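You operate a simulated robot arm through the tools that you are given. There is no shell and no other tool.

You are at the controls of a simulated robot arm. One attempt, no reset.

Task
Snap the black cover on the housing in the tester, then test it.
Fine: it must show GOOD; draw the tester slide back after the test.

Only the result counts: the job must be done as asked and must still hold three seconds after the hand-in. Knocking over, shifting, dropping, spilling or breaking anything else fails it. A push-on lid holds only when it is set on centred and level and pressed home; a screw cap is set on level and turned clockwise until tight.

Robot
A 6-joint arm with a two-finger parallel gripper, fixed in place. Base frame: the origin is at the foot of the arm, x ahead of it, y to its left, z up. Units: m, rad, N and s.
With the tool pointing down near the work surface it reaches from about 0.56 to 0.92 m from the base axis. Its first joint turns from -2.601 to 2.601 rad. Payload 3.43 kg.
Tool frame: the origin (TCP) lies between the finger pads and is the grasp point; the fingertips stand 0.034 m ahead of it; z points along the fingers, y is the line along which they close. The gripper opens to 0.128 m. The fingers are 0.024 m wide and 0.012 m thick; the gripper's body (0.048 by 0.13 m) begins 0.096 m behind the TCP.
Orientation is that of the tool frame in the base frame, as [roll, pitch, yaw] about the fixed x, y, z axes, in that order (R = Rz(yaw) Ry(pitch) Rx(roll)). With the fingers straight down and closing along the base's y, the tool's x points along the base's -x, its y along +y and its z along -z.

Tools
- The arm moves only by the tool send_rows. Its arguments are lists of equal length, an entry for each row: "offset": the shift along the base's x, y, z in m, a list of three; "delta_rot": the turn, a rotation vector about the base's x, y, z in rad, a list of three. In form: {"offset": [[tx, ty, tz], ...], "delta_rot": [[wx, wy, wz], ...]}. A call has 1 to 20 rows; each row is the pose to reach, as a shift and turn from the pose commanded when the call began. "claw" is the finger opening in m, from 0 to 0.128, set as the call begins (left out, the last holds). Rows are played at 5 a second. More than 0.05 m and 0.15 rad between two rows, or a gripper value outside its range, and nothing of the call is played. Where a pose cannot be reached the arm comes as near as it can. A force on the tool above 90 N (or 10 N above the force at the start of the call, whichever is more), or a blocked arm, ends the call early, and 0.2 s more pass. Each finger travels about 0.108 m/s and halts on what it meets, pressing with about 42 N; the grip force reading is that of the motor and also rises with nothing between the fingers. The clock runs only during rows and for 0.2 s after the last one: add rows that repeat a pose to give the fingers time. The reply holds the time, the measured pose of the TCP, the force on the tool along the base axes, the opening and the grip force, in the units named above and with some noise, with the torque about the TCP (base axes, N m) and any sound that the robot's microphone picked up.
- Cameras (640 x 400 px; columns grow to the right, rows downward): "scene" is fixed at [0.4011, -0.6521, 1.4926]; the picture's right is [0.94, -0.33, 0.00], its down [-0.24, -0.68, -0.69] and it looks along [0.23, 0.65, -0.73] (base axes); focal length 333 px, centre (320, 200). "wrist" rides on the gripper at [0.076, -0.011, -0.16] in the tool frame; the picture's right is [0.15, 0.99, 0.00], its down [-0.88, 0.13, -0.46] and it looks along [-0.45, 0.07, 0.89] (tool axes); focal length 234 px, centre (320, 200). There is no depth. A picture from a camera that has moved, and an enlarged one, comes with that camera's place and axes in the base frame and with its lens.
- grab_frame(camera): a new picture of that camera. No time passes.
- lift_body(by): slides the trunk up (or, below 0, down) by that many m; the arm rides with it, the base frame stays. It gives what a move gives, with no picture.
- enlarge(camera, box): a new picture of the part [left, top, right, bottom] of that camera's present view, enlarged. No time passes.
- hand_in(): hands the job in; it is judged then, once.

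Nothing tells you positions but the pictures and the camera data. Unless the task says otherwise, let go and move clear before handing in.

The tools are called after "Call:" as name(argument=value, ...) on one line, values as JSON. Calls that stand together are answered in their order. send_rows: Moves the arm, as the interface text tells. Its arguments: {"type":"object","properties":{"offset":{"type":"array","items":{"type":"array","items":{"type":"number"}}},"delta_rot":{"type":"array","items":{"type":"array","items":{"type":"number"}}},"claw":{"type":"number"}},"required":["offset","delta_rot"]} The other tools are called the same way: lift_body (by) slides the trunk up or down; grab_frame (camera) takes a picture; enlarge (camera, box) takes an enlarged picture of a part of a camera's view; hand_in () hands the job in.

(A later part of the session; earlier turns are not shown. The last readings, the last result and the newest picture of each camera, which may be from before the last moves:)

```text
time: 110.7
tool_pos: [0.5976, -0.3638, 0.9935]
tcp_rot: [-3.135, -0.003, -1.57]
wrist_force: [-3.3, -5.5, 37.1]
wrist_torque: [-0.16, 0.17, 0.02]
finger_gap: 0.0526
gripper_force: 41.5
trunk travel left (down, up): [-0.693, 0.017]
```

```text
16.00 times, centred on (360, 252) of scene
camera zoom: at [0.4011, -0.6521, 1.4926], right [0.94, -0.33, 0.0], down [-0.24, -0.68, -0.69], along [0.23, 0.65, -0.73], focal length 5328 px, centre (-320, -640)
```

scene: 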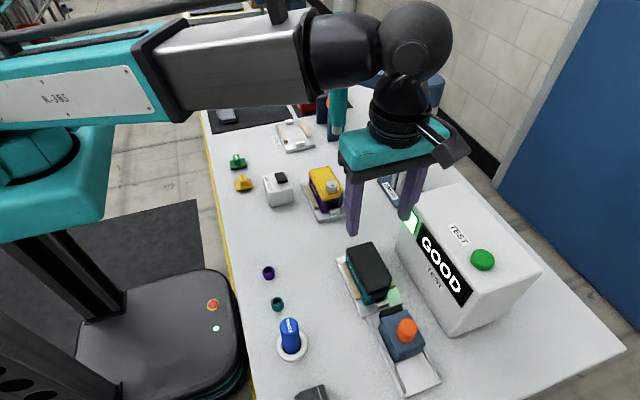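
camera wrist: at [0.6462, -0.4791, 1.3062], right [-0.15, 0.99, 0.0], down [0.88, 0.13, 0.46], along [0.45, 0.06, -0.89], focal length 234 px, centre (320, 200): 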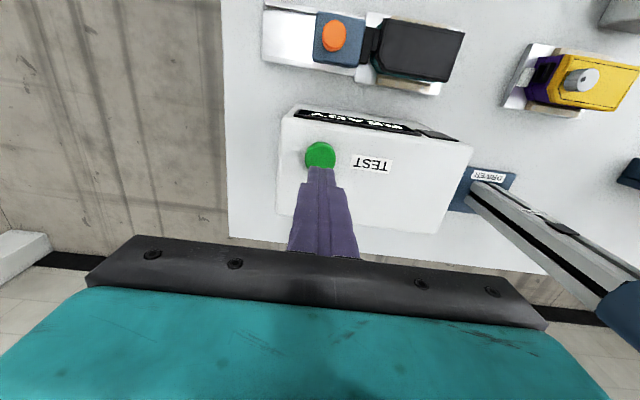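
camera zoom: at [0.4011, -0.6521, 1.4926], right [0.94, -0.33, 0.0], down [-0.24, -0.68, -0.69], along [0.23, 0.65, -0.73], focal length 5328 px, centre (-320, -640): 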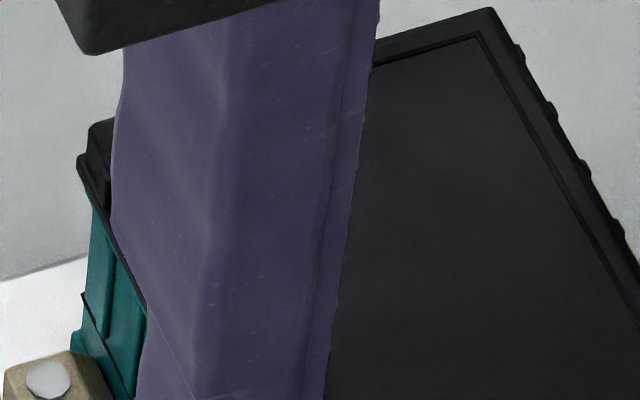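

The cover sits about 1 mm too far -x relative to the housing, and the near and far ends agree on the direction. I'll take off the pressure and shift it +x in small steps, so that the housing stops on its rail and the cover centres on it.

Call:
send_rows(offset=[[-0.0005, 0, 0.002], [-0.0005, 0, 0.0035], [-0.0005, 0, 0.0035]], delta_rot=[[0, 0, 0], [0, 0, 0], [0, 0, 0]])

Call:
send_rows(offset=[[0.0007, 0, 0], [0.0015, 0, 0], [0.002, 0, 0], [0.002, 0, 0]], delta_rot=[[0, 0, 0], [0, 0, 0], [0, 0, 0], [0, 0, 0]])

Call:
enlarge(camera="scene", box=[355, 280, 395, 305])

Call:
enlarge(camera="scene", box=[340, 240, 380, 265])

Call:
enlarge(camera="wrist", box=[280, 90, 380, 160])

```text
time: 111.5
tool_pos: [0.598, -0.3646, 0.9932]
tcp_rot: [-3.137, 0.0, -1.572]
wrist_force: [-1.6, -6.4, 10.7]
wrist_torque: [-0.85, -0.19, 0.04]
finger_gap: 0.053
gripper_force: 42.1
trunk travel left (down, up): [-0.693, 0.017]
```

```text
time: 112.5
tool_pos: [0.6005, -0.3634, 0.992]
tcp_rot: [-3.139, 0.002, -1.57]
wrist_force: [-3.8, -5.4, 0.0]
wrist_torque: [-0.34, 0.22, 0.01]
finger_gap: 0.0527
gripper_force: 41.7
trunk travel left (down, up): [-0.693, 0.017]
```

```text
16.00 times, centred on (375, 292) of scene
camera zoom: at [0.4011, -0.6521, 1.4926], right [0.94, -0.33, 0.0], down [-0.24, -0.68, -0.69], along [0.23, 0.65, -0.73], focal length 5328 px, centre (-560, -1280)
```

zoom: 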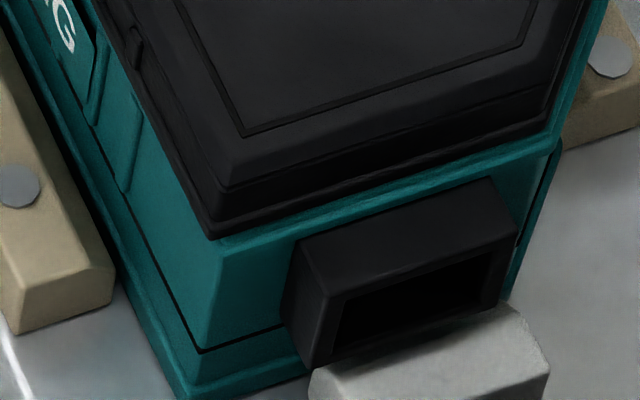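

```text
16.00 times, centred on (360, 252) of scene
camera zoom: at [0.4011, -0.6521, 1.4926], right [0.94, -0.33, 0.0], down [-0.24, -0.68, -0.69], along [0.23, 0.65, -0.73], focal length 5328 px, centre (-320, -640)
```

zoom: 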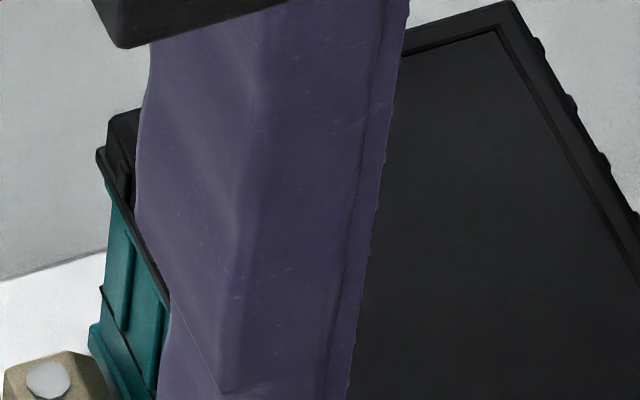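

```text
5.71 times, centred on (330, 125) of wrist
camera zoom: at [0.6091, -0.4394, 1.1524], right [-0.99, -0.15, 0.0], down [-0.13, 0.88, 0.46], along [-0.06, 0.45, -0.89], focal length 1338 px, centre (263, 629)
```

zoom: 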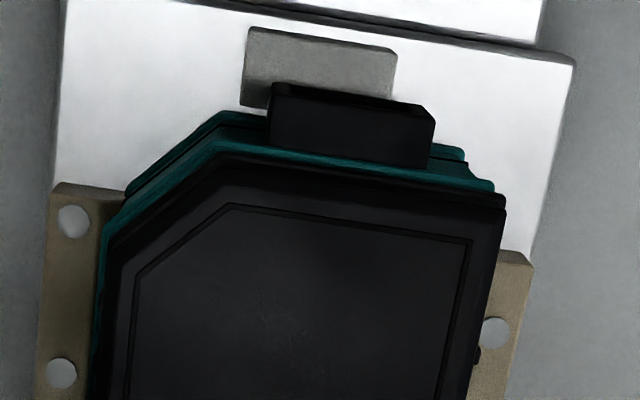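

Call:
send_rows(offset=[[0.0005, 0, 0], [0.001, 0, 0], [0.0015, 0, 0], [0.0015, 0, 0]], delta_rot=[[0, 0, 0], [0, 0, 0], [0, 0, 0], [0, 0, 0]])

Call:
enlarge(camera="scene", box=[355, 280, 395, 305])

Call:
enlarge(camera="scene", box=[340, 240, 380, 265])

Call:
enlarge(camera="wrist", box=[280, 90, 380, 160])

```text
time: 113.5
tool_pos: [0.6031, -0.3646, 0.9921]
tcp_rot: [-3.136, -0.001, -1.571]
wrist_force: [-0.2, 0.1, -1.1]
wrist_torque: [0.03, 0.04, 0.01]
finger_gap: 0.0528
gripper_force: 41.5
trunk travel left (down, up): [-0.693, 0.017]
```

```text
16.00 times, centred on (375, 292) of scene
camera zoom: at [0.4011, -0.6521, 1.4926], right [0.94, -0.33, 0.0], down [-0.24, -0.68, -0.69], along [0.23, 0.65, -0.73], focal length 5328 px, centre (-560, -1280)
```

zoom: 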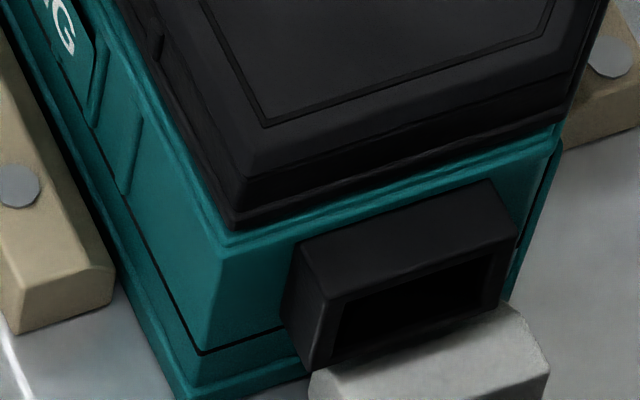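

```text
16.00 times, centred on (360, 252) of scene
camera zoom: at [0.4011, -0.6521, 1.4926], right [0.94, -0.33, 0.0], down [-0.24, -0.68, -0.69], along [0.23, 0.65, -0.73], focal length 5328 px, centre (-320, -640)
```

zoom: 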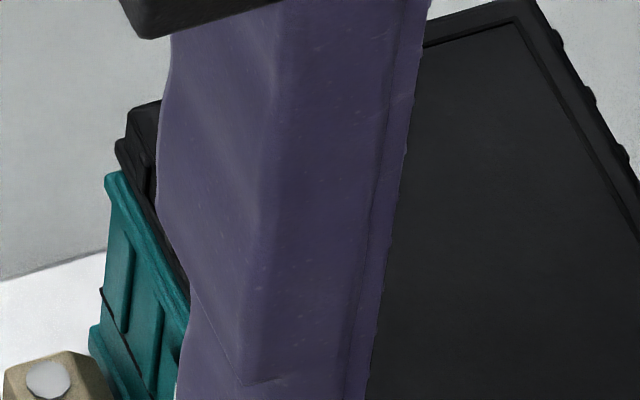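

```text
5.71 times, centred on (330, 125) of wrist
camera zoom: at [0.6113, -0.4392, 1.1528], right [-0.99, -0.15, 0.0], down [-0.13, 0.88, 0.46], along [-0.06, 0.45, -0.89], focal length 1338 px, centre (263, 629)
```

zoom: 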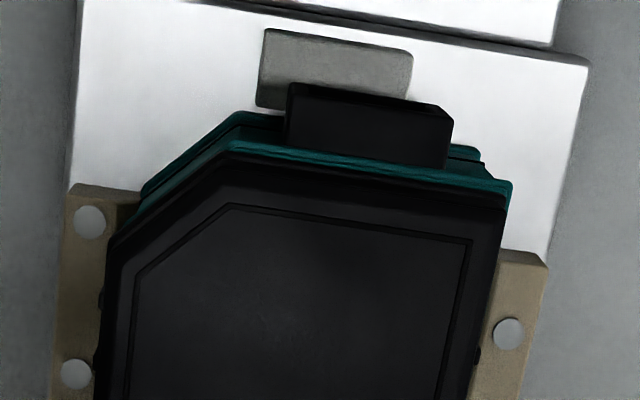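

The cover has slipped free of the jam and is now slightly too far +x. I'll lift 2 mm, re-centre using both views, and try again with light contact.

Call:
send_rows(offset=[[0, 0, 0.002], [-0.0006, -0.0004, 0.002], [-0.0012, -0.0008, 0.002], [-0.0012, -0.0008, 0.002]], delta_rot=[[0, 0, 0], [0, 0, 0], [0, 0, 0], [0, 0, 0]])

Call:
enlarge(camera="scene", box=[355, 280, 395, 305])

Call:
enlarge(camera="scene", box=[340, 240, 380, 265])

Call:
enlarge(camera="wrist", box=[280, 90, 380, 160])

Call:
enlarge(camera="scene", box=[375, 260, 415, 285])

```text
time: 114.5
tool_pos: [0.6014, -0.365, 0.9937]
tcp_rot: [-3.139, 0.0, -1.569]
wrist_force: [-0.1, 0.1, -0.6]
wrist_torque: [-0.02, 0.01, 0.01]
finger_gap: 0.0525
gripper_force: 42.5
trunk travel left (down, up): [-0.693, 0.017]
```

```text
16.00 times, centred on (375, 292) of scene
camera zoom: at [0.4011, -0.6521, 1.4926], right [0.94, -0.33, 0.0], down [-0.24, -0.68, -0.69], along [0.23, 0.65, -0.73], focal length 5328 px, centre (-560, -1280)
```

zoom: 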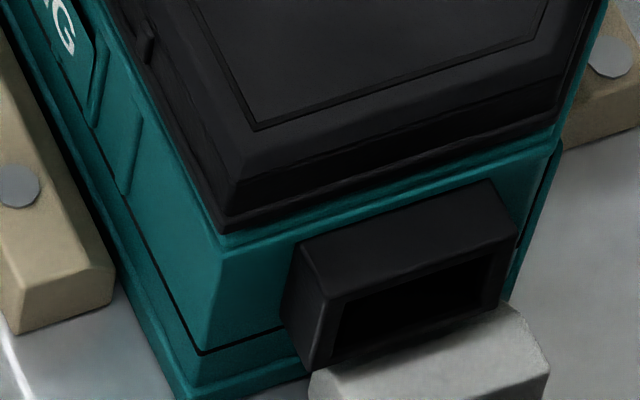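

```text
16.00 times, centred on (360, 252) of scene
camera zoom: at [0.4011, -0.6521, 1.4926], right [0.94, -0.33, 0.0], down [-0.24, -0.68, -0.69], along [0.23, 0.65, -0.73], focal length 5328 px, centre (-320, -640)
```

zoom: 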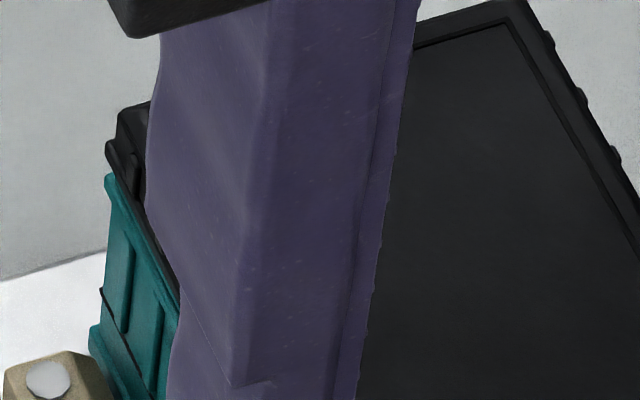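

```text
5.71 times, centred on (330, 125) of wrist
camera zoom: at [0.6098, -0.4399, 1.1545], right [-0.99, -0.15, 0.0], down [-0.13, 0.88, 0.46], along [-0.06, 0.45, -0.89], focal length 1338 px, centre (263, 629)
```

zoom: 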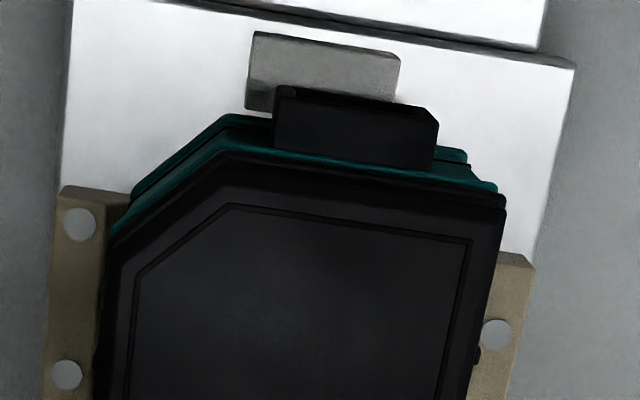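

```text
16.00 times, centred on (395, 272) of scene
camera zoom: at [0.4011, -0.6521, 1.4926], right [0.94, -0.33, 0.0], down [-0.24, -0.68, -0.69], along [0.23, 0.65, -0.73], focal length 5328 px, centre (-880, -960)
```

zoom: 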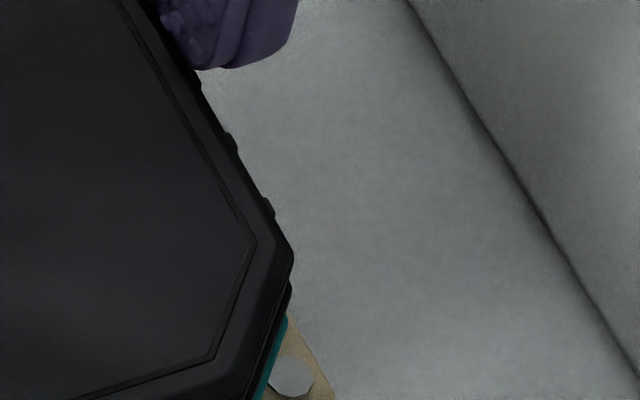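

Alignment looks within half a millimetre again. I'll lower to light contact and dither around the centre with a small circle so the lip can find its seat.

Call:
send_rows(offset=[[0, 0, -0.0015], [0.0002, 0, -0.003], [0.0008, 0, -0.0035], [0.0006, 0.0006, -0.0035], [0, 0.0008, -0.0035], [-0.0006, 0.0006, -0.0035], [-0.0008, 0, -0.0035], [-0.0006, -0.0006, -0.0035], [0, -0.0008, -0.0035], [0.0006, -0.0006, -0.0035], [0.0004, 0, -0.0035], [0.0002, 0, -0.0035]], delta_rot=[[0, 0, 0], [0, 0, 0], [0, 0, 0], [0, 0, 0], [0, 0, 0], [0, 0, 0], [0, 0, 0], [0, 0, 0], [0, 0, 0], [0, 0, 0], [0, 0, 0], [0, 0, 0]])

Call:
enlarge(camera="scene", box=[355, 280, 395, 305])

Call:
enlarge(camera="scene", box=[340, 240, 380, 265])

Call:
enlarge(camera="wrist", box=[280, 90, 380, 160])

```text
time: 117.1
tool_pos: [0.6, -0.3648, 0.9918]
tcp_rot: [-3.14, 0.0, -1.57]
wrist_force: [6.5, -4.6, 19.6]
wrist_torque: [-0.14, -0.38, -0.05]
finger_gap: 0.0528
gripper_force: 42.1
trunk travel left (down, up): [-0.693, 0.017]
```

```text
16.00 times, centred on (375, 292) of scene
camera zoom: at [0.4011, -0.6521, 1.4926], right [0.94, -0.33, 0.0], down [-0.24, -0.68, -0.69], along [0.23, 0.65, -0.73], focal length 5328 px, centre (-560, -1280)
```

zoom: 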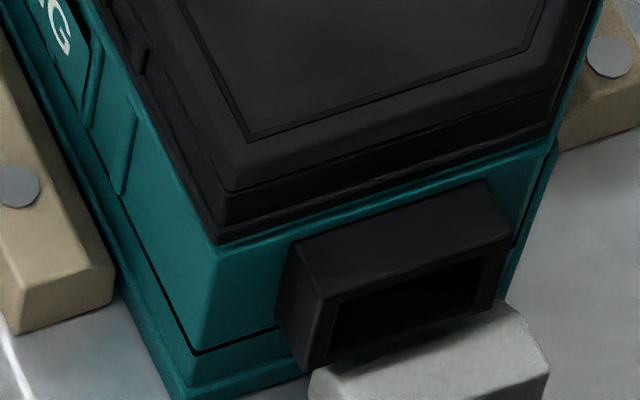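

```text
16.00 times, centred on (360, 252) of scene
camera zoom: at [0.4011, -0.6521, 1.4926], right [0.94, -0.33, 0.0], down [-0.24, -0.68, -0.69], along [0.23, 0.65, -0.73], focal length 5328 px, centre (-320, -640)
```

zoom: 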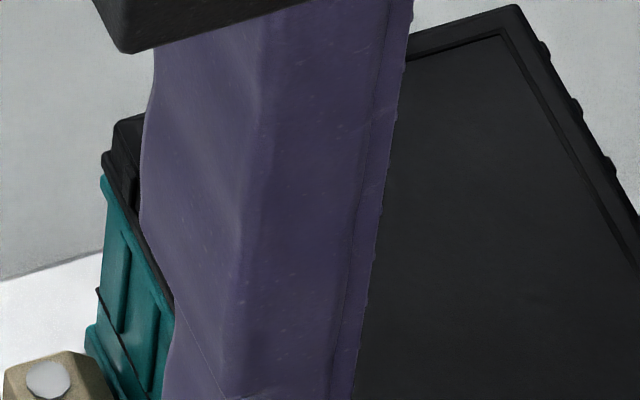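

```text
5.71 times, centred on (330, 125) of wrist
camera zoom: at [0.6092, -0.4397, 1.1523], right [-0.99, -0.15, 0.0], down [-0.13, 0.88, 0.45], along [-0.06, 0.45, -0.89], focal length 1338 px, centre (263, 629)
```

zoom: 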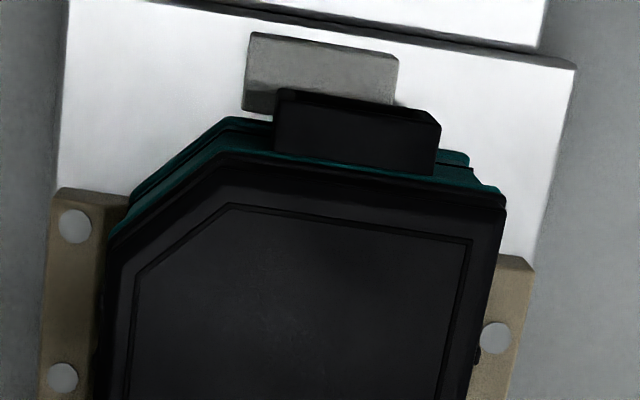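

The seam has closed: the flange now sits right down at the rim on both visible corners. Pressing firmly now while compensating the sideways sag.

Call:
send_rows(offset=[[0.0004, 0.0002, -0.001], [0.0007, 0.0003, -0.002], [0.001, 0.0004, -0.003], [0.0012, 0.0005, -0.004], [0.0012, 0.0005, -0.004]], delta_rot=[[0, 0, 0], [0, 0, 0], [0, 0, 0], [0, 0, 0], [0, 0, 0]])

Call:
enlarge(camera="scene", box=[355, 280, 395, 305])

Call:
enlarge(camera="scene", box=[340, 240, 380, 265])

```text
time: 118.3
tool_pos: [0.5999, -0.3637, 0.9905]
tcp_rot: [-3.137, -0.003, -1.571]
wrist_force: [3.4, -8.4, 37.5]
wrist_torque: [-0.29, -0.13, -0.04]
finger_gap: 0.0527
gripper_force: 42.0
trunk travel left (down, up): [-0.693, 0.017]
```

```text
16.00 times, centred on (375, 292) of scene
camera zoom: at [0.4011, -0.6521, 1.4926], right [0.94, -0.33, 0.0], down [-0.24, -0.68, -0.69], along [0.23, 0.65, -0.73], focal length 5328 px, centre (-560, -1280)
```

zoom: 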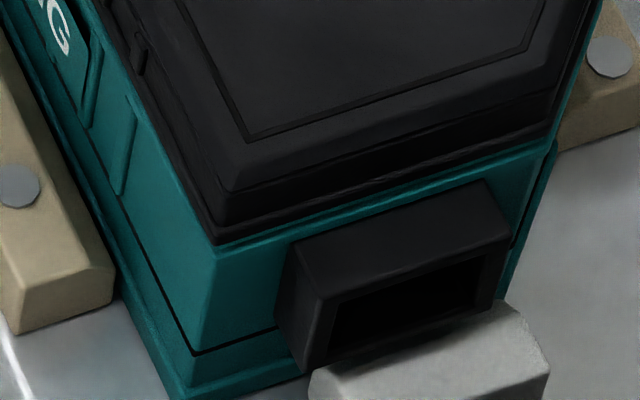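

```text
16.00 times, centred on (360, 252) of scene
camera zoom: at [0.4011, -0.6521, 1.4926], right [0.94, -0.33, 0.0], down [-0.24, -0.68, -0.69], along [0.23, 0.65, -0.73], focal length 5328 px, centre (-320, -640)
```

zoom: 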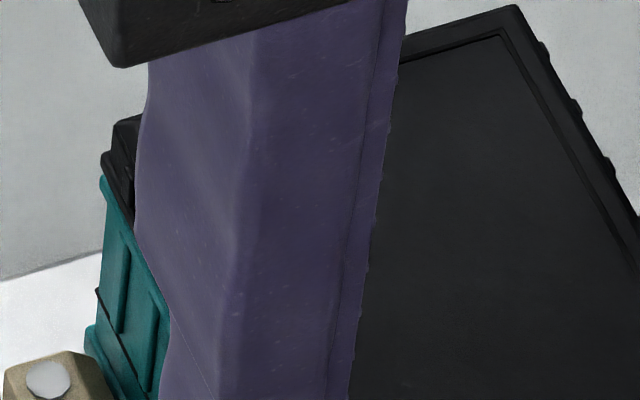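

The grip begins to slip at 37 N, so I'll let go gently and press from the top.

Call:
send_rows(offset=[[0, -0.0003, 0.002], [0, -0.0006, 0.004], [0, -0.0006, 0.0042], [0, -0.0006, 0.0042]], delta_rot=[[0, 0, 0], [0, 0, 0], [0, 0, 0], [0, 0, 0]])

Call:
send_rows(offset=[[0, 0, 0], [0, 0, 0], [0, 0, 0]], delta_rot=[[0, 0, 0], [0, 0, 0], [0, 0, 0]], claw=0.078)

Call:
enlarge(camera="scene", box=[355, 280, 395, 305])

Call:
send_rows(offset=[[0, 0, 0.02], [0, 0, 0.04], [0, 0, 0.04]], delta_rot=[[0, 0, 0], [0, 0, 0], [0, 0, 0]])

Call:
enlarge(camera="scene", box=[340, 235, 410, 310])

Call:
enlarge(camera="wrist", box=[260, 80, 380, 230])

```text
time: 119.3
tool_pos: [0.6018, -0.3641, 0.9914]
tcp_rot: [-3.14, 0.003, -1.572]
wrist_force: [-0.5, -0.2, -0.1]
wrist_torque: [0.01, -0.02, 0.04]
finger_gap: 0.0529
gripper_force: 42.5
trunk travel left (down, up): [-0.693, 0.017]
```

```text
time: 120.1
tool_pos: [0.6018, -0.3656, 0.9926]
tcp_rot: [-3.137, -0.002, -1.571]
wrist_force: [0.6, 0.2, 1.0]
wrist_torque: [0.01, 0.02, 0.0]
finger_gap: 0.0781
gripper_force: 0.0
trunk travel left (down, up): [-0.693, 0.017]
```

```text
16.00 times, centred on (375, 292) of scene
camera zoom: at [0.4011, -0.6521, 1.4926], right [0.94, -0.33, 0.0], down [-0.24, -0.68, -0.69], along [0.23, 0.65, -0.73], focal length 5328 px, centre (-560, -1280)
```

zoom: 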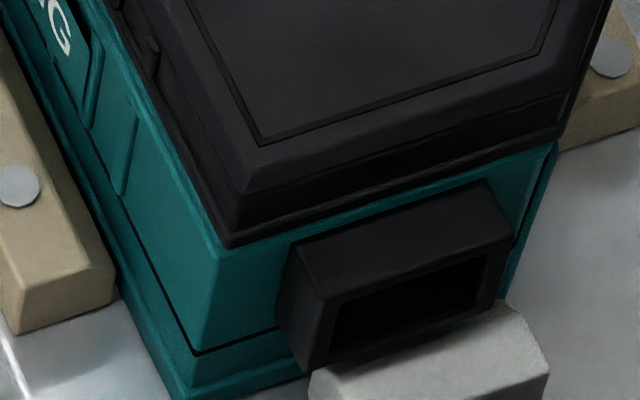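

```text
time: 120.9
tool_pos: [0.6021, -0.3663, 1.0323]
tcp_rot: [-3.137, 0.001, -1.572]
wrist_force: [0.1, -1.4, -0.6]
wrist_torque: [-0.01, 0.01, 0.04]
finger_gap: 0.078
gripper_force: 0.1
trunk travel left (down, up): [-0.693, 0.017]
```

```text
5.33 times, centred on (375, 272) of scene
camera zoom: at [0.4011, -0.6521, 1.4926], right [0.94, -0.33, 0.0], down [-0.24, -0.68, -0.69], along [0.23, 0.65, -0.73], focal length 1776 px, centre (27, -187)
```

zoom: 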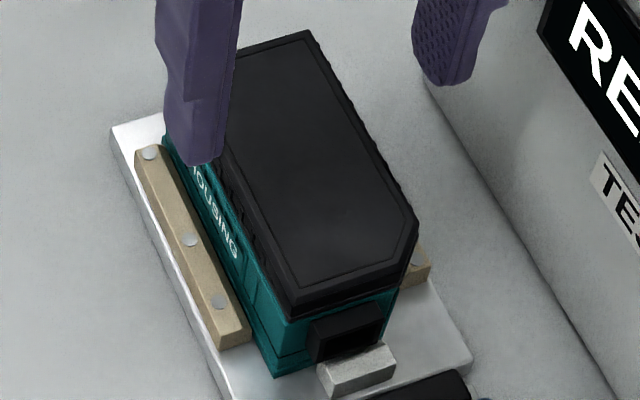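

```text
2.67 times, centred on (320, 155) of wrist
camera zoom: at [0.6102, -0.4412, 1.1919], right [-0.99, -0.15, 0.0], down [-0.13, 0.88, 0.46], along [-0.06, 0.45, -0.89], focal length 624 px, centre (320, 320)
```

zoom: 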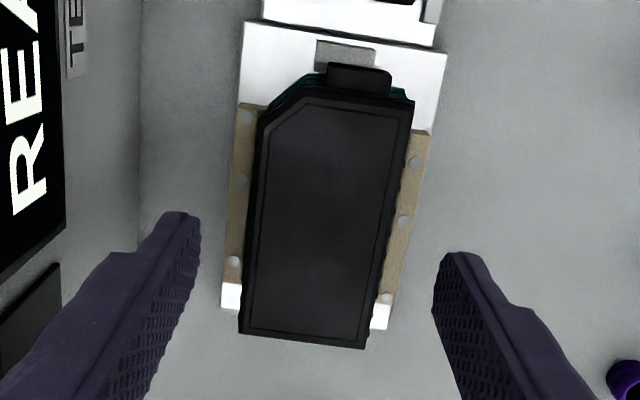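

The cover moved about 1.5 mm on the rim when I let go, so it still isn't captured. I need to know what "home" looks like, so I'll zoom hard on the yellow cover's seam and on the black one for comparison.

Call:
enlarge(camera="scene", box=[326, 196, 342, 206])

Call:
enlarge(camera="scene", box=[304, 170, 320, 180])

Call:
enlarge(camera="scene", box=[362, 289, 382, 301])

Call:
enlarge(camera="scene", box=[376, 282, 396, 294])

Call:
enlarge(camera="scene", box=[206, 76, 238, 96])

```text
16.00 times, centred on (334, 201) of scene
camera zoom: at [0.4011, -0.6521, 1.4926], right [0.94, -0.33, 0.0], down [-0.24, -0.68, -0.69], along [0.23, 0.65, -0.73], focal length 5328 px, centre (96, 184)
```

zoom: 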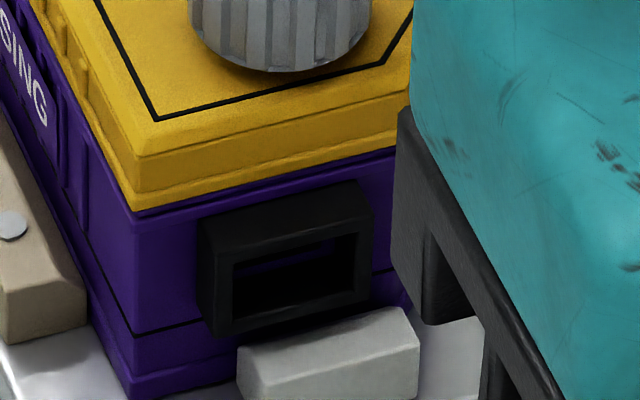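

```text
16.00 times, centred on (312, 175) of scene
camera zoom: at [0.4011, -0.6521, 1.4926], right [0.94, -0.33, 0.0], down [-0.24, -0.68, -0.69], along [0.23, 0.65, -0.73], focal length 5328 px, centre (448, 600)
```

zoom: 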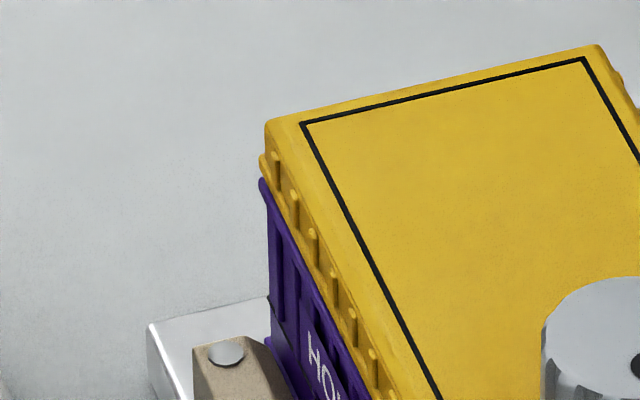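

```text
16.00 times, centred on (372, 295) of scene
camera zoom: at [0.4011, -0.6521, 1.4926], right [0.94, -0.33, 0.0], down [-0.24, -0.68, -0.69], along [0.23, 0.65, -0.73], focal length 5328 px, centre (-512, -1320)
```

zoom: 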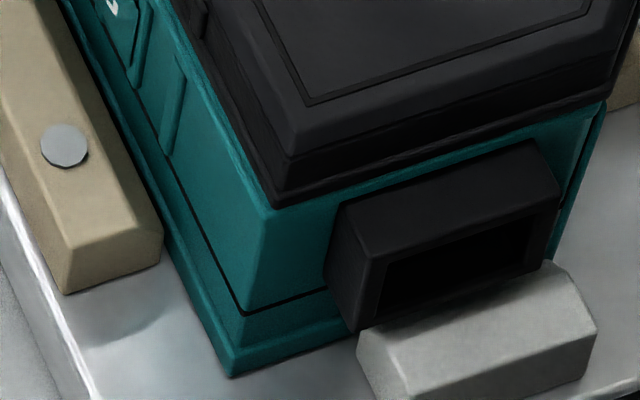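

```text
16.00 times, centred on (386, 288) of scene
camera zoom: at [0.4011, -0.6521, 1.4926], right [0.94, -0.33, 0.0], down [-0.24, -0.68, -0.69], along [0.23, 0.65, -0.73], focal length 5328 px, centre (-736, -1208)
```

zoom: 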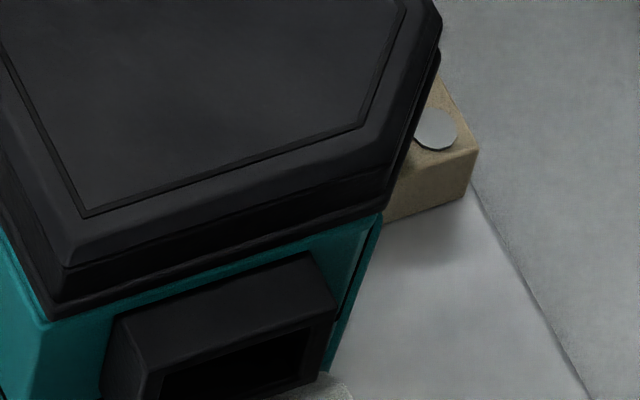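

```text
16.00 times, centred on (222, 86) of scene
camera zoom: at [0.4011, -0.6521, 1.4926], right [0.94, -0.33, 0.0], down [-0.24, -0.68, -0.69], along [0.23, 0.65, -0.73], focal length 5328 px, centre (1888, 2024)
```

zoom: 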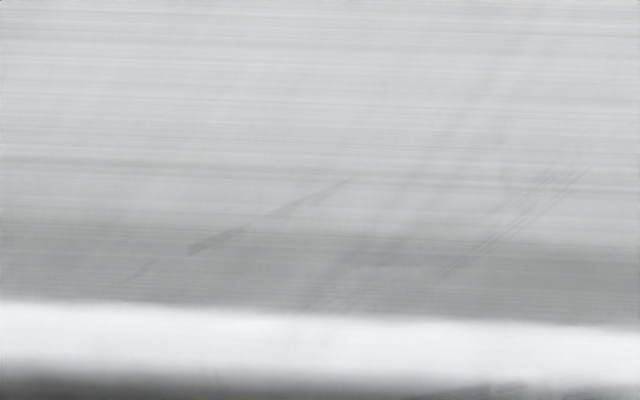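

Now it's clear: on the yellow cover the flange rests on the rim top with a thin rim band showing evenly, so my height was right all along and what matters is centring when pressed. I'll re-grip, lift slightly, centre precisely, set it down with minimal force and let go before pressing.

Call:
send_rows(offset=[[0, 0, -0.02], [0, 0, -0.035], [0, 0, -0.0395], [0, 0, -0.0395]], delta_rot=[[0, 0, 0], [0, 0, 0], [0, 0, 0], [0, 0, 0]])

Call:
send_rows(offset=[[0, 0, 0], [0, 0, 0], [0, 0, 0], [0, 0, 0]], delta_rot=[[0, 0, 0], [0, 0, 0], [0, 0, 0], [0, 0, 0]], claw=0.03)

Call:
send_rows(offset=[[0, 0, 0.0015], [0, 0, 0.003], [-0.0008, 0.0004, 0.003], [-0.0014, 0.0008, 0.003], [-0.0014, 0.0008, 0.003]], delta_rot=[[0, 0, 0], [0, 0, 0], [0, 0, 0], [0, 0, 0], [0, 0, 0]])

Call:
enlarge(camera="scene", box=[355, 280, 395, 305])

Call:
enlarge(camera="scene", box=[340, 240, 380, 265])

Call:
enlarge(camera="wrist", box=[280, 90, 380, 160])

```text
time: 121.9
tool_pos: [0.6006, -0.3658, 0.9921]
tcp_rot: [-3.137, 0.001, -1.571]
wrist_force: [-0.4, -0.2, -0.5]
wrist_torque: [-0.01, -0.04, -0.01]
finger_gap: 0.0779
gripper_force: 0.1
trunk travel left (down, up): [-0.693, 0.017]
```

```text
time: 122.9
tool_pos: [0.5999, -0.3644, 0.9922]
tcp_rot: [-3.138, 0.0, -1.57]
wrist_force: [0.5, -1.0, 2.9]
wrist_torque: [-0.02, -0.02, -0.01]
finger_gap: 0.0529
gripper_force: 41.6
trunk travel left (down, up): [-0.693, 0.017]
```

```text
time: 124.1
tool_pos: [0.6004, -0.3645, 0.9956]
tcp_rot: [-3.139, 0.0, -1.571]
wrist_force: [0.4, -2.6, -1.6]
wrist_torque: [-0.12, -0.08, -0.03]
finger_gap: 0.0528
gripper_force: 41.6
trunk travel left (down, up): [-0.693, 0.017]
```

```text
16.00 times, centred on (375, 292) of scene
camera zoom: at [0.4011, -0.6521, 1.4926], right [0.94, -0.33, 0.0], down [-0.24, -0.68, -0.69], along [0.23, 0.65, -0.73], focal length 5328 px, centre (-560, -1280)
```

zoom: 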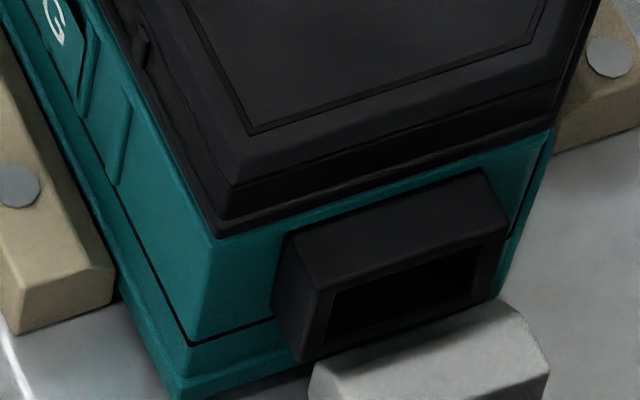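

```text
16.00 times, centred on (360, 252) of scene
camera zoom: at [0.4011, -0.6521, 1.4926], right [0.94, -0.33, 0.0], down [-0.24, -0.68, -0.69], along [0.23, 0.65, -0.73], focal length 5328 px, centre (-320, -640)
```

zoom: 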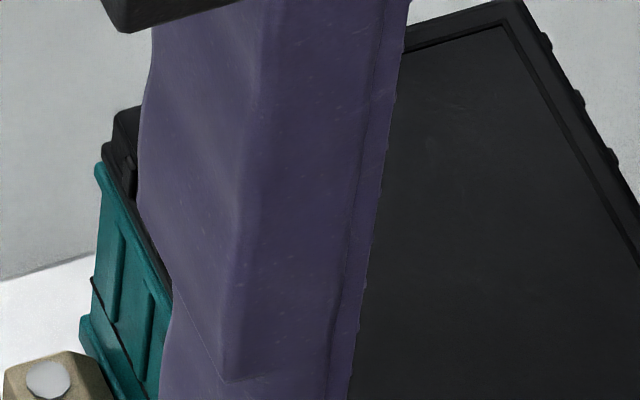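

```text
5.71 times, centred on (330, 125) of wrist
camera zoom: at [0.6089, -0.4395, 1.1553], right [-0.99, -0.15, 0.0], down [-0.13, 0.88, 0.46], along [-0.06, 0.45, -0.89], focal length 1338 px, centre (263, 629)
```

zoom: 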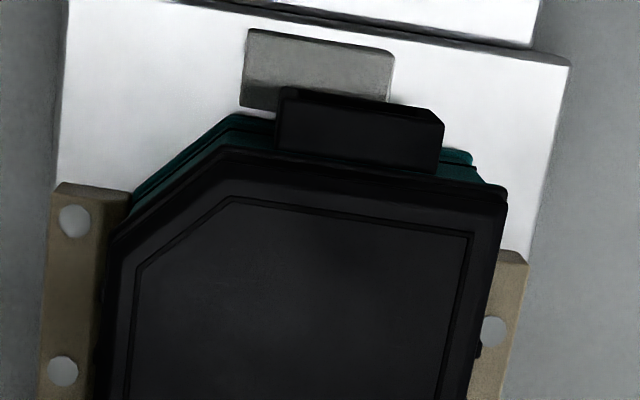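

The housing again came up with the cover, so the lip is inserted now, with a little slop, but not yet snapped. I'll set it down, centre it, release, and press firmly on top.

Call:
send_rows(offset=[[0, 0, -0.0015], [0, 0, -0.003], [0, 0, -0.0032], [-0.0004, 0.0004, -0.0032], [-0.0004, 0.0004, -0.0032]], delta_rot=[[0, 0, 0], [0, 0, 0], [0, 0, 0], [0, 0, 0], [0, 0, 0]])

Call:
send_rows(offset=[[0, 0, 0], [0, 0, 0], [0, 0, 0]], delta_rot=[[0, 0, 0], [0, 0, 0], [0, 0, 0]], claw=0.078)

Call:
send_rows(offset=[[0, 0, 0.02], [0, 0, 0.04], [0, 0, 0.04]], delta_rot=[[0, 0, 0], [0, 0, 0], [0, 0, 0]])

Call:
send_rows(offset=[[0, 0, 0], [0, 0, 0], [0, 0, 0], [0, 0, 0]], delta_rot=[[0, 0, 0], [0, 0, 0], [0, 0, 0], [0, 0, 0]], claw=0.0)

Call:
enlarge(camera="scene", box=[355, 280, 395, 305])

Call:
enlarge(camera="scene", box=[340, 240, 380, 265])

Call:
enlarge(camera="wrist", box=[260, 80, 380, 230])

```text
time: 125.3
tool_pos: [0.599, -0.3647, 0.9929]
tcp_rot: [-3.136, 0.0, -1.57]
wrist_force: [2.4, -4.7, 5.1]
wrist_torque: [-0.16, -0.03, -0.05]
finger_gap: 0.0528
gripper_force: 41.8
trunk travel left (down, up): [-0.693, 0.017]
```

```text
time: 126.1
tool_pos: [0.5992, -0.3643, 0.9931]
tcp_rot: [-3.137, 0.0, -1.57]
wrist_force: [0.4, 0.2, 0.4]
wrist_torque: [-0.01, 0.01, 0.0]
finger_gap: 0.0782
gripper_force: 0.1
trunk travel left (down, up): [-0.693, 0.017]
```

```text
time: 126.9
tool_pos: [0.5978, -0.3643, 1.0325]
tcp_rot: [-3.14, 0.0, -1.569]
wrist_force: [-0.6, 0.0, 0.0]
wrist_torque: [-0.02, -0.01, -0.03]
finger_gap: 0.0778
gripper_force: 0.1
trunk travel left (down, up): [-0.693, 0.017]
```

```text
time: 127.9
tool_pos: [0.5989, -0.3637, 1.0326]
tcp_rot: [-3.138, -0.001, -1.571]
wrist_force: [-0.2, 0.0, -0.8]
wrist_torque: [-0.01, 0.0, 0.01]
finger_gap: 0.0001
gripper_force: 33.1
trunk travel left (down, up): [-0.693, 0.017]
```

```text
16.00 times, centred on (375, 292) of scene
camera zoom: at [0.4011, -0.6521, 1.4926], right [0.94, -0.33, 0.0], down [-0.24, -0.68, -0.69], along [0.23, 0.65, -0.73], focal length 5328 px, centre (-560, -1280)
```

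zoom: 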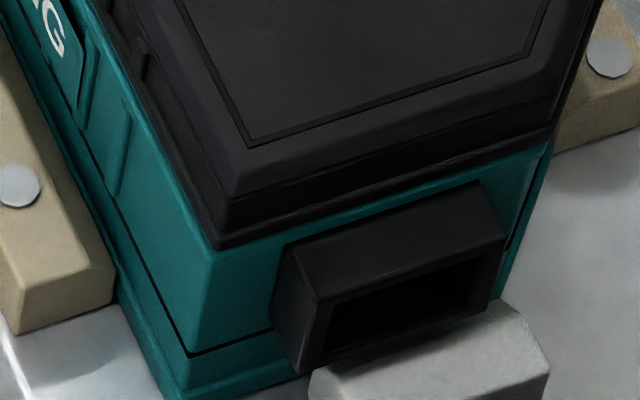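

```text
16.00 times, centred on (360, 252) of scene
camera zoom: at [0.4011, -0.6521, 1.4926], right [0.94, -0.33, 0.0], down [-0.24, -0.68, -0.69], along [0.23, 0.65, -0.73], focal length 5328 px, centre (-320, -640)
```

zoom: 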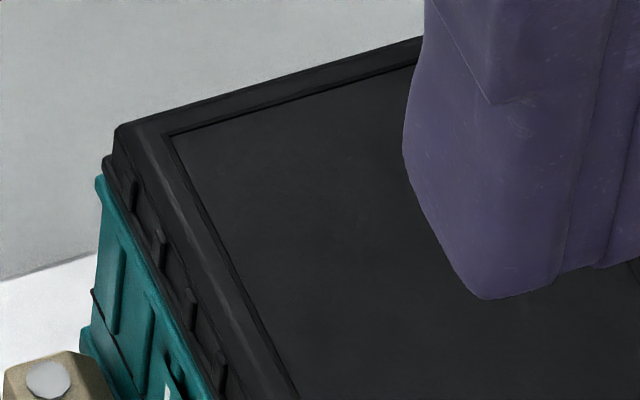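

```text
2.67 times, centred on (320, 155) of wrist
camera zoom: at [0.6083, -0.4391, 1.1924], right [-0.99, -0.15, 0.0], down [-0.13, 0.88, 0.46], along [-0.06, 0.45, -0.89], focal length 624 px, centre (320, 320)
```

zoom: 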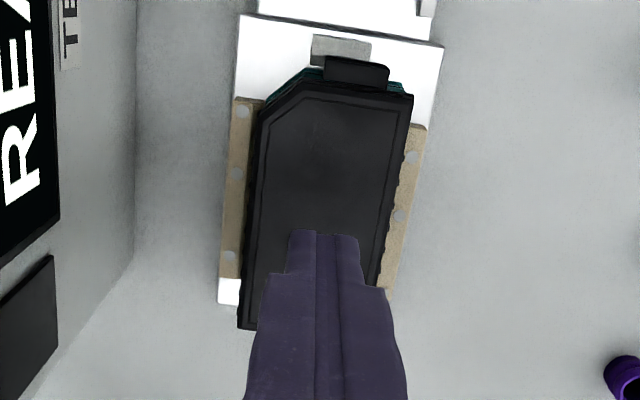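

The y centring is right, but the cover still sits about 0.9 mm too far +x relative to the housing. I'll re-grip, shift -x by about 1 mm without vertical load, check, and release.

Call:
send_rows(offset=[[0, 0, 0], [0, 0, 0], [0, 0, 0]], delta_rot=[[0, 0, 0], [0, 0, 0], [0, 0, 0]], claw=0.078)

Call:
send_rows(offset=[[0.0003, 0, -0.02], [0.0003, 0, -0.035], [0.0003, 0, -0.039], [0.0003, 0, -0.039]], delta_rot=[[0, 0, 0], [0, 0, 0], [0, 0, 0], [0, 0, 0]])

Call:
send_rows(offset=[[0, 0, 0], [0, 0, 0], [0, 0, 0], [0, 0, 0]], delta_rot=[[0, 0, 0], [0, 0, 0], [0, 0, 0], [0, 0, 0]], claw=0.03)

Call:
send_rows(offset=[[-0.0005, 0, 0.0003], [-0.001, 0, 0.0003], [-0.001, 0, 0.0003]], delta_rot=[[0, 0, 0], [0, 0, 0], [0, 0, 0]])

Call:
enlarge(camera="scene", box=[355, 280, 395, 305])

Call:
enlarge(camera="scene", box=[340, 240, 380, 265])

Call:
enlarge(camera="wrist", box=[280, 90, 380, 160])

```text
time: 128.7
tool_pos: [0.5993, -0.3634, 1.0331]
tcp_rot: [-3.138, 0.0, -1.571]
wrist_force: [-0.5, 0.3, 0.2]
wrist_torque: [0.02, 0.0, -0.01]
finger_gap: 0.0778
gripper_force: 0.0
trunk travel left (down, up): [-0.693, 0.017]
```

```text
time: 129.7
tool_pos: [0.6002, -0.3645, 0.9935]
tcp_rot: [-3.137, -0.001, -1.571]
wrist_force: [-0.2, -0.4, -1.0]
wrist_torque: [-0.02, 0.0, 0.01]
finger_gap: 0.0778
gripper_force: 0.1
trunk travel left (down, up): [-0.693, 0.017]
```

```text
time: 130.7
tool_pos: [0.6002, -0.3638, 0.9938]
tcp_rot: [-3.14, -0.001, -1.571]
wrist_force: [1.2, -0.1, 0.1]
wrist_torque: [-0.01, -0.01, -0.06]
finger_gap: 0.0527
gripper_force: 42.0
trunk travel left (down, up): [-0.693, 0.017]
```

```text
time: 131.5
tool_pos: [0.5991, -0.3646, 0.9931]
tcp_rot: [-3.138, 0.0, -1.571]
wrist_force: [0.6, -2.0, -0.6]
wrist_torque: [-0.1, -0.06, 0.03]
finger_gap: 0.0529
gripper_force: 42.3
trunk travel left (down, up): [-0.693, 0.017]
```

```text
16.00 times, centred on (375, 292) of scene
camera zoom: at [0.4011, -0.6521, 1.4926], right [0.94, -0.33, 0.0], down [-0.24, -0.68, -0.69], along [0.23, 0.65, -0.73], focal length 5328 px, centre (-560, -1280)
```

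zoom: 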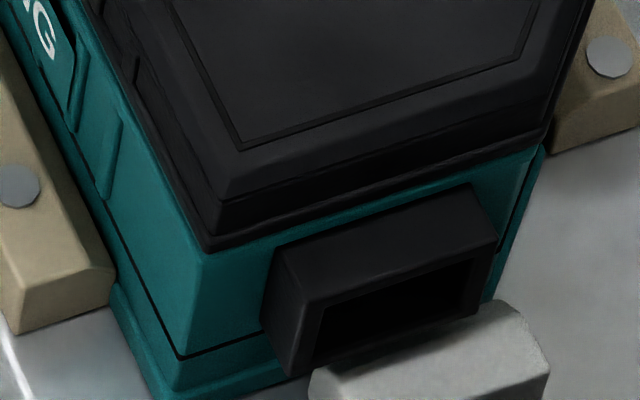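

```text
16.00 times, centred on (360, 252) of scene
camera zoom: at [0.4011, -0.6521, 1.4926], right [0.94, -0.33, 0.0], down [-0.24, -0.68, -0.69], along [0.23, 0.65, -0.73], focal length 5328 px, centre (-320, -640)
```

zoom: 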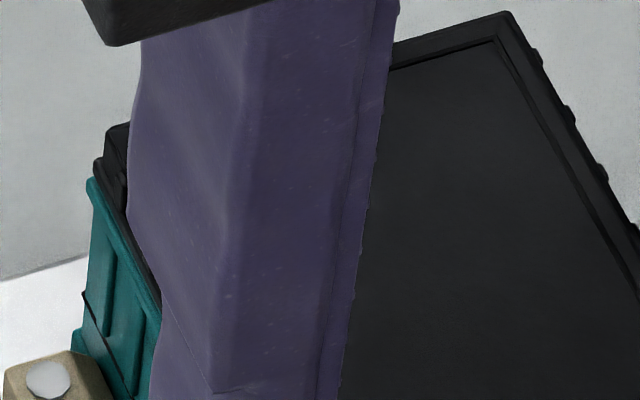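

```text
5.71 times, centred on (330, 125) of wrist
camera zoom: at [0.608, -0.4392, 1.1531], right [-0.99, -0.15, 0.0], down [-0.13, 0.88, 0.46], along [-0.06, 0.45, -0.89], focal length 1338 px, centre (263, 629)
```

zoom: 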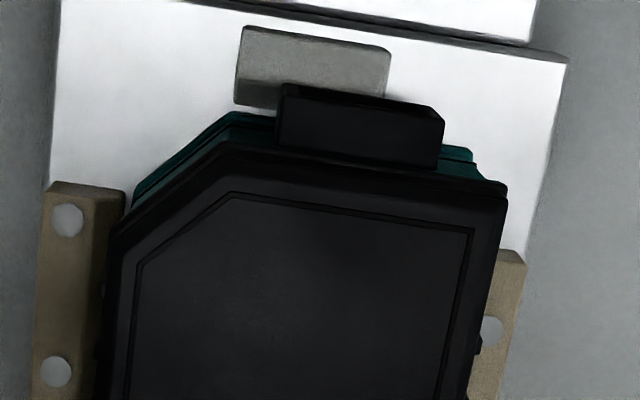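

The housing followed and is now against the -x rail. Another 1 mm should slide the cover relative to it.

Call:
send_rows(offset=[[-0.0004, 0, 0], [-0.0008, 0, 0], [-0.0012, 0, 0], [-0.0012, 0, 0]], delta_rot=[[0, 0, 0], [0, 0, 0], [0, 0, 0], [0, 0, 0]])

Call:
enlarge(camera="scene", box=[355, 280, 395, 305])

Call:
enlarge(camera="scene", box=[340, 240, 380, 265])

Call:
enlarge(camera="wrist", box=[280, 90, 380, 160])

```text
time: 132.5
tool_pos: [0.5986, -0.3642, 0.993]
tcp_rot: [-3.137, 0.0, -1.571]
wrist_force: [6.7, -5.1, 0.0]
wrist_torque: [-0.29, -0.47, -0.03]
finger_gap: 0.053
gripper_force: 41.9
trunk travel left (down, up): [-0.693, 0.017]
```

```text
16.00 times, centred on (375, 292) of scene
camera zoom: at [0.4011, -0.6521, 1.4926], right [0.94, -0.33, 0.0], down [-0.24, -0.68, -0.69], along [0.23, 0.65, -0.73], focal length 5328 px, centre (-560, -1280)
```

zoom: 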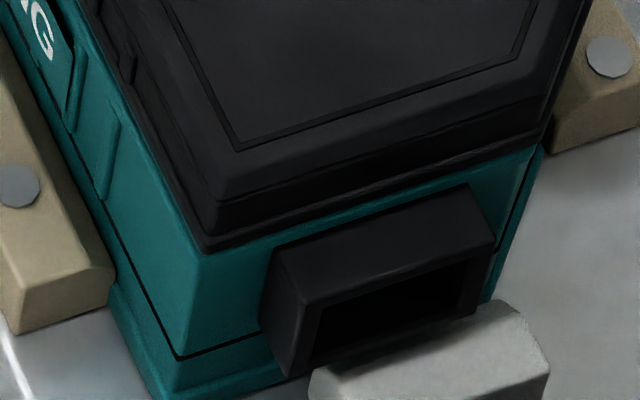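

```text
16.00 times, centred on (360, 252) of scene
camera zoom: at [0.4011, -0.6521, 1.4926], right [0.94, -0.33, 0.0], down [-0.24, -0.68, -0.69], along [0.23, 0.65, -0.73], focal length 5328 px, centre (-320, -640)
```

zoom: 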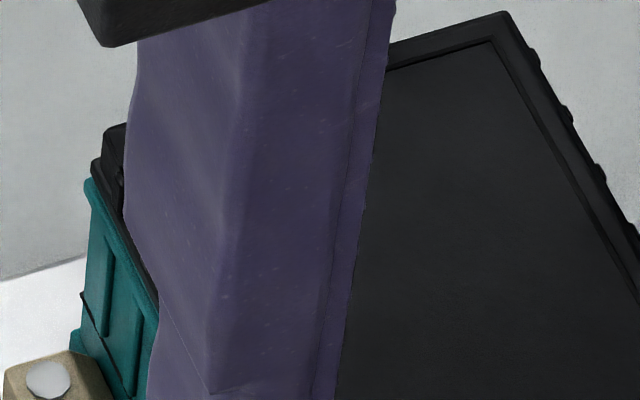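

```text
5.71 times, centred on (330, 125) of wrist
camera zoom: at [0.6075, -0.4391, 1.1532], right [-0.99, -0.15, 0.0], down [-0.13, 0.88, 0.46], along [-0.06, 0.45, -0.89], focal length 1338 px, centre (263, 629)
```

zoom: 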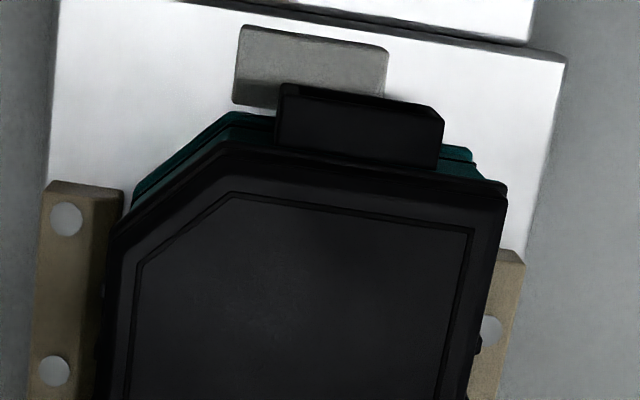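

Now the cover resists sideways motion, because its lip is properly inside the housing. It is simply about 1 mm narrower than the rim, so it was already centred. I'll relax the side load, release, and press firmly from the top.

Call:
send_rows(offset=[[0.0005, -0.0003, 0], [0.0008, -0.0005, 0], [0.0008, -0.0005, 0]], delta_rot=[[0, 0, 0], [0, 0, 0], [0, 0, 0]])

Call:
send_rows(offset=[[0, 0, 0], [0, 0, 0], [0, 0, 0], [0, 0, 0.02], [0, 0, 0.04], [0, 0, 0.04]], delta_rot=[[0, 0, 0], [0, 0, 0], [0, 0, 0], [0, 0, 0], [0, 0, 0], [0, 0, 0]], claw=0.078)

Call:
send_rows(offset=[[0, 0, 0], [0, 0, 0], [0, 0, 0], [0, 0, 0]], delta_rot=[[0, 0, 0], [0, 0, 0], [0, 0, 0], [0, 0, 0]], claw=0.0)

Call:
send_rows(offset=[[0, 0, -0.02], [0, 0, -0.03], [0, 0, -0.034], [0, 0, -0.036], [0.0002, 0, -0.038], [0.0004, 0, -0.04]], delta_rot=[[0, 0, 0], [0, 0, 0], [0, 0, 0], [0, 0, 0], [0, 0, 0], [0, 0, 0]])

Call:
enlarge(camera="scene", box=[355, 280, 395, 305])

Call:
enlarge(camera="scene", box=[340, 235, 410, 310])

```text
time: 133.3
tool_pos: [0.5974, -0.3653, 0.9933]
tcp_rot: [-3.137, 0.003, -1.573]
wrist_force: [4.1, -1.4, 0.0]
wrist_torque: [-0.1, -0.18, -0.02]
finger_gap: 0.0528
gripper_force: 41.8
trunk travel left (down, up): [-0.693, 0.017]
```

```text
time: 134.7
tool_pos: [0.5992, -0.3643, 1.0338]
tcp_rot: [-3.138, 0.001, -1.57]
wrist_force: [0.0, -0.1, 0.1]
wrist_torque: [-0.02, 0.02, 0.02]
finger_gap: 0.0781
gripper_force: 0.1
trunk travel left (down, up): [-0.693, 0.017]
```

```text
time: 135.7
tool_pos: [0.5995, -0.3648, 1.0338]
tcp_rot: [-3.136, -0.001, -1.571]
wrist_force: [-0.3, 0.3, 0.3]
wrist_torque: [-0.02, -0.01, 0.02]
finger_gap: 0.0
gripper_force: 32.4
trunk travel left (down, up): [-0.693, 0.017]
```

```text
time: 137.1
tool_pos: [0.5985, -0.3646, 0.9982]
tcp_rot: [-3.134, -0.005, -1.571]
wrist_force: [3.5, -7.7, 37.6]
wrist_torque: [-0.18, -0.08, 0.04]
finger_gap: 0.0
gripper_force: 33.2
trunk travel left (down, up): [-0.693, 0.017]
```

```text
16.00 times, centred on (375, 292) of scene
camera zoom: at [0.4011, -0.6521, 1.4926], right [0.94, -0.33, 0.0], down [-0.24, -0.68, -0.69], along [0.23, 0.65, -0.73], focal length 5328 px, centre (-560, -1280)
```

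zoom: 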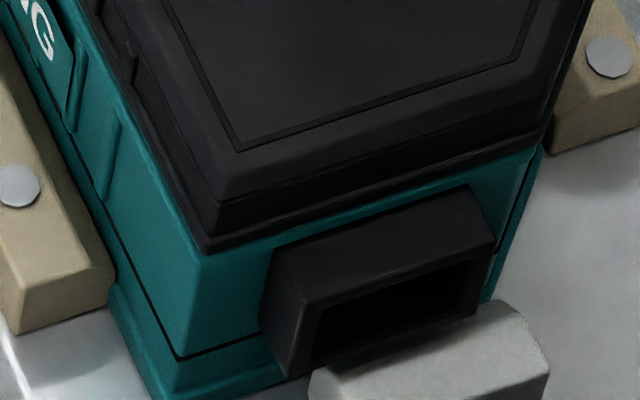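

```text
5.33 times, centred on (375, 272) of scene
camera zoom: at [0.4011, -0.6521, 1.4926], right [0.94, -0.33, 0.0], down [-0.24, -0.68, -0.69], along [0.23, 0.65, -0.73], focal length 1776 px, centre (27, -187)
```

zoom: 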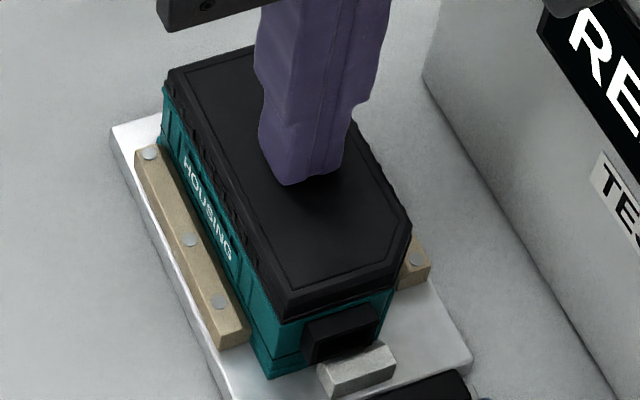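

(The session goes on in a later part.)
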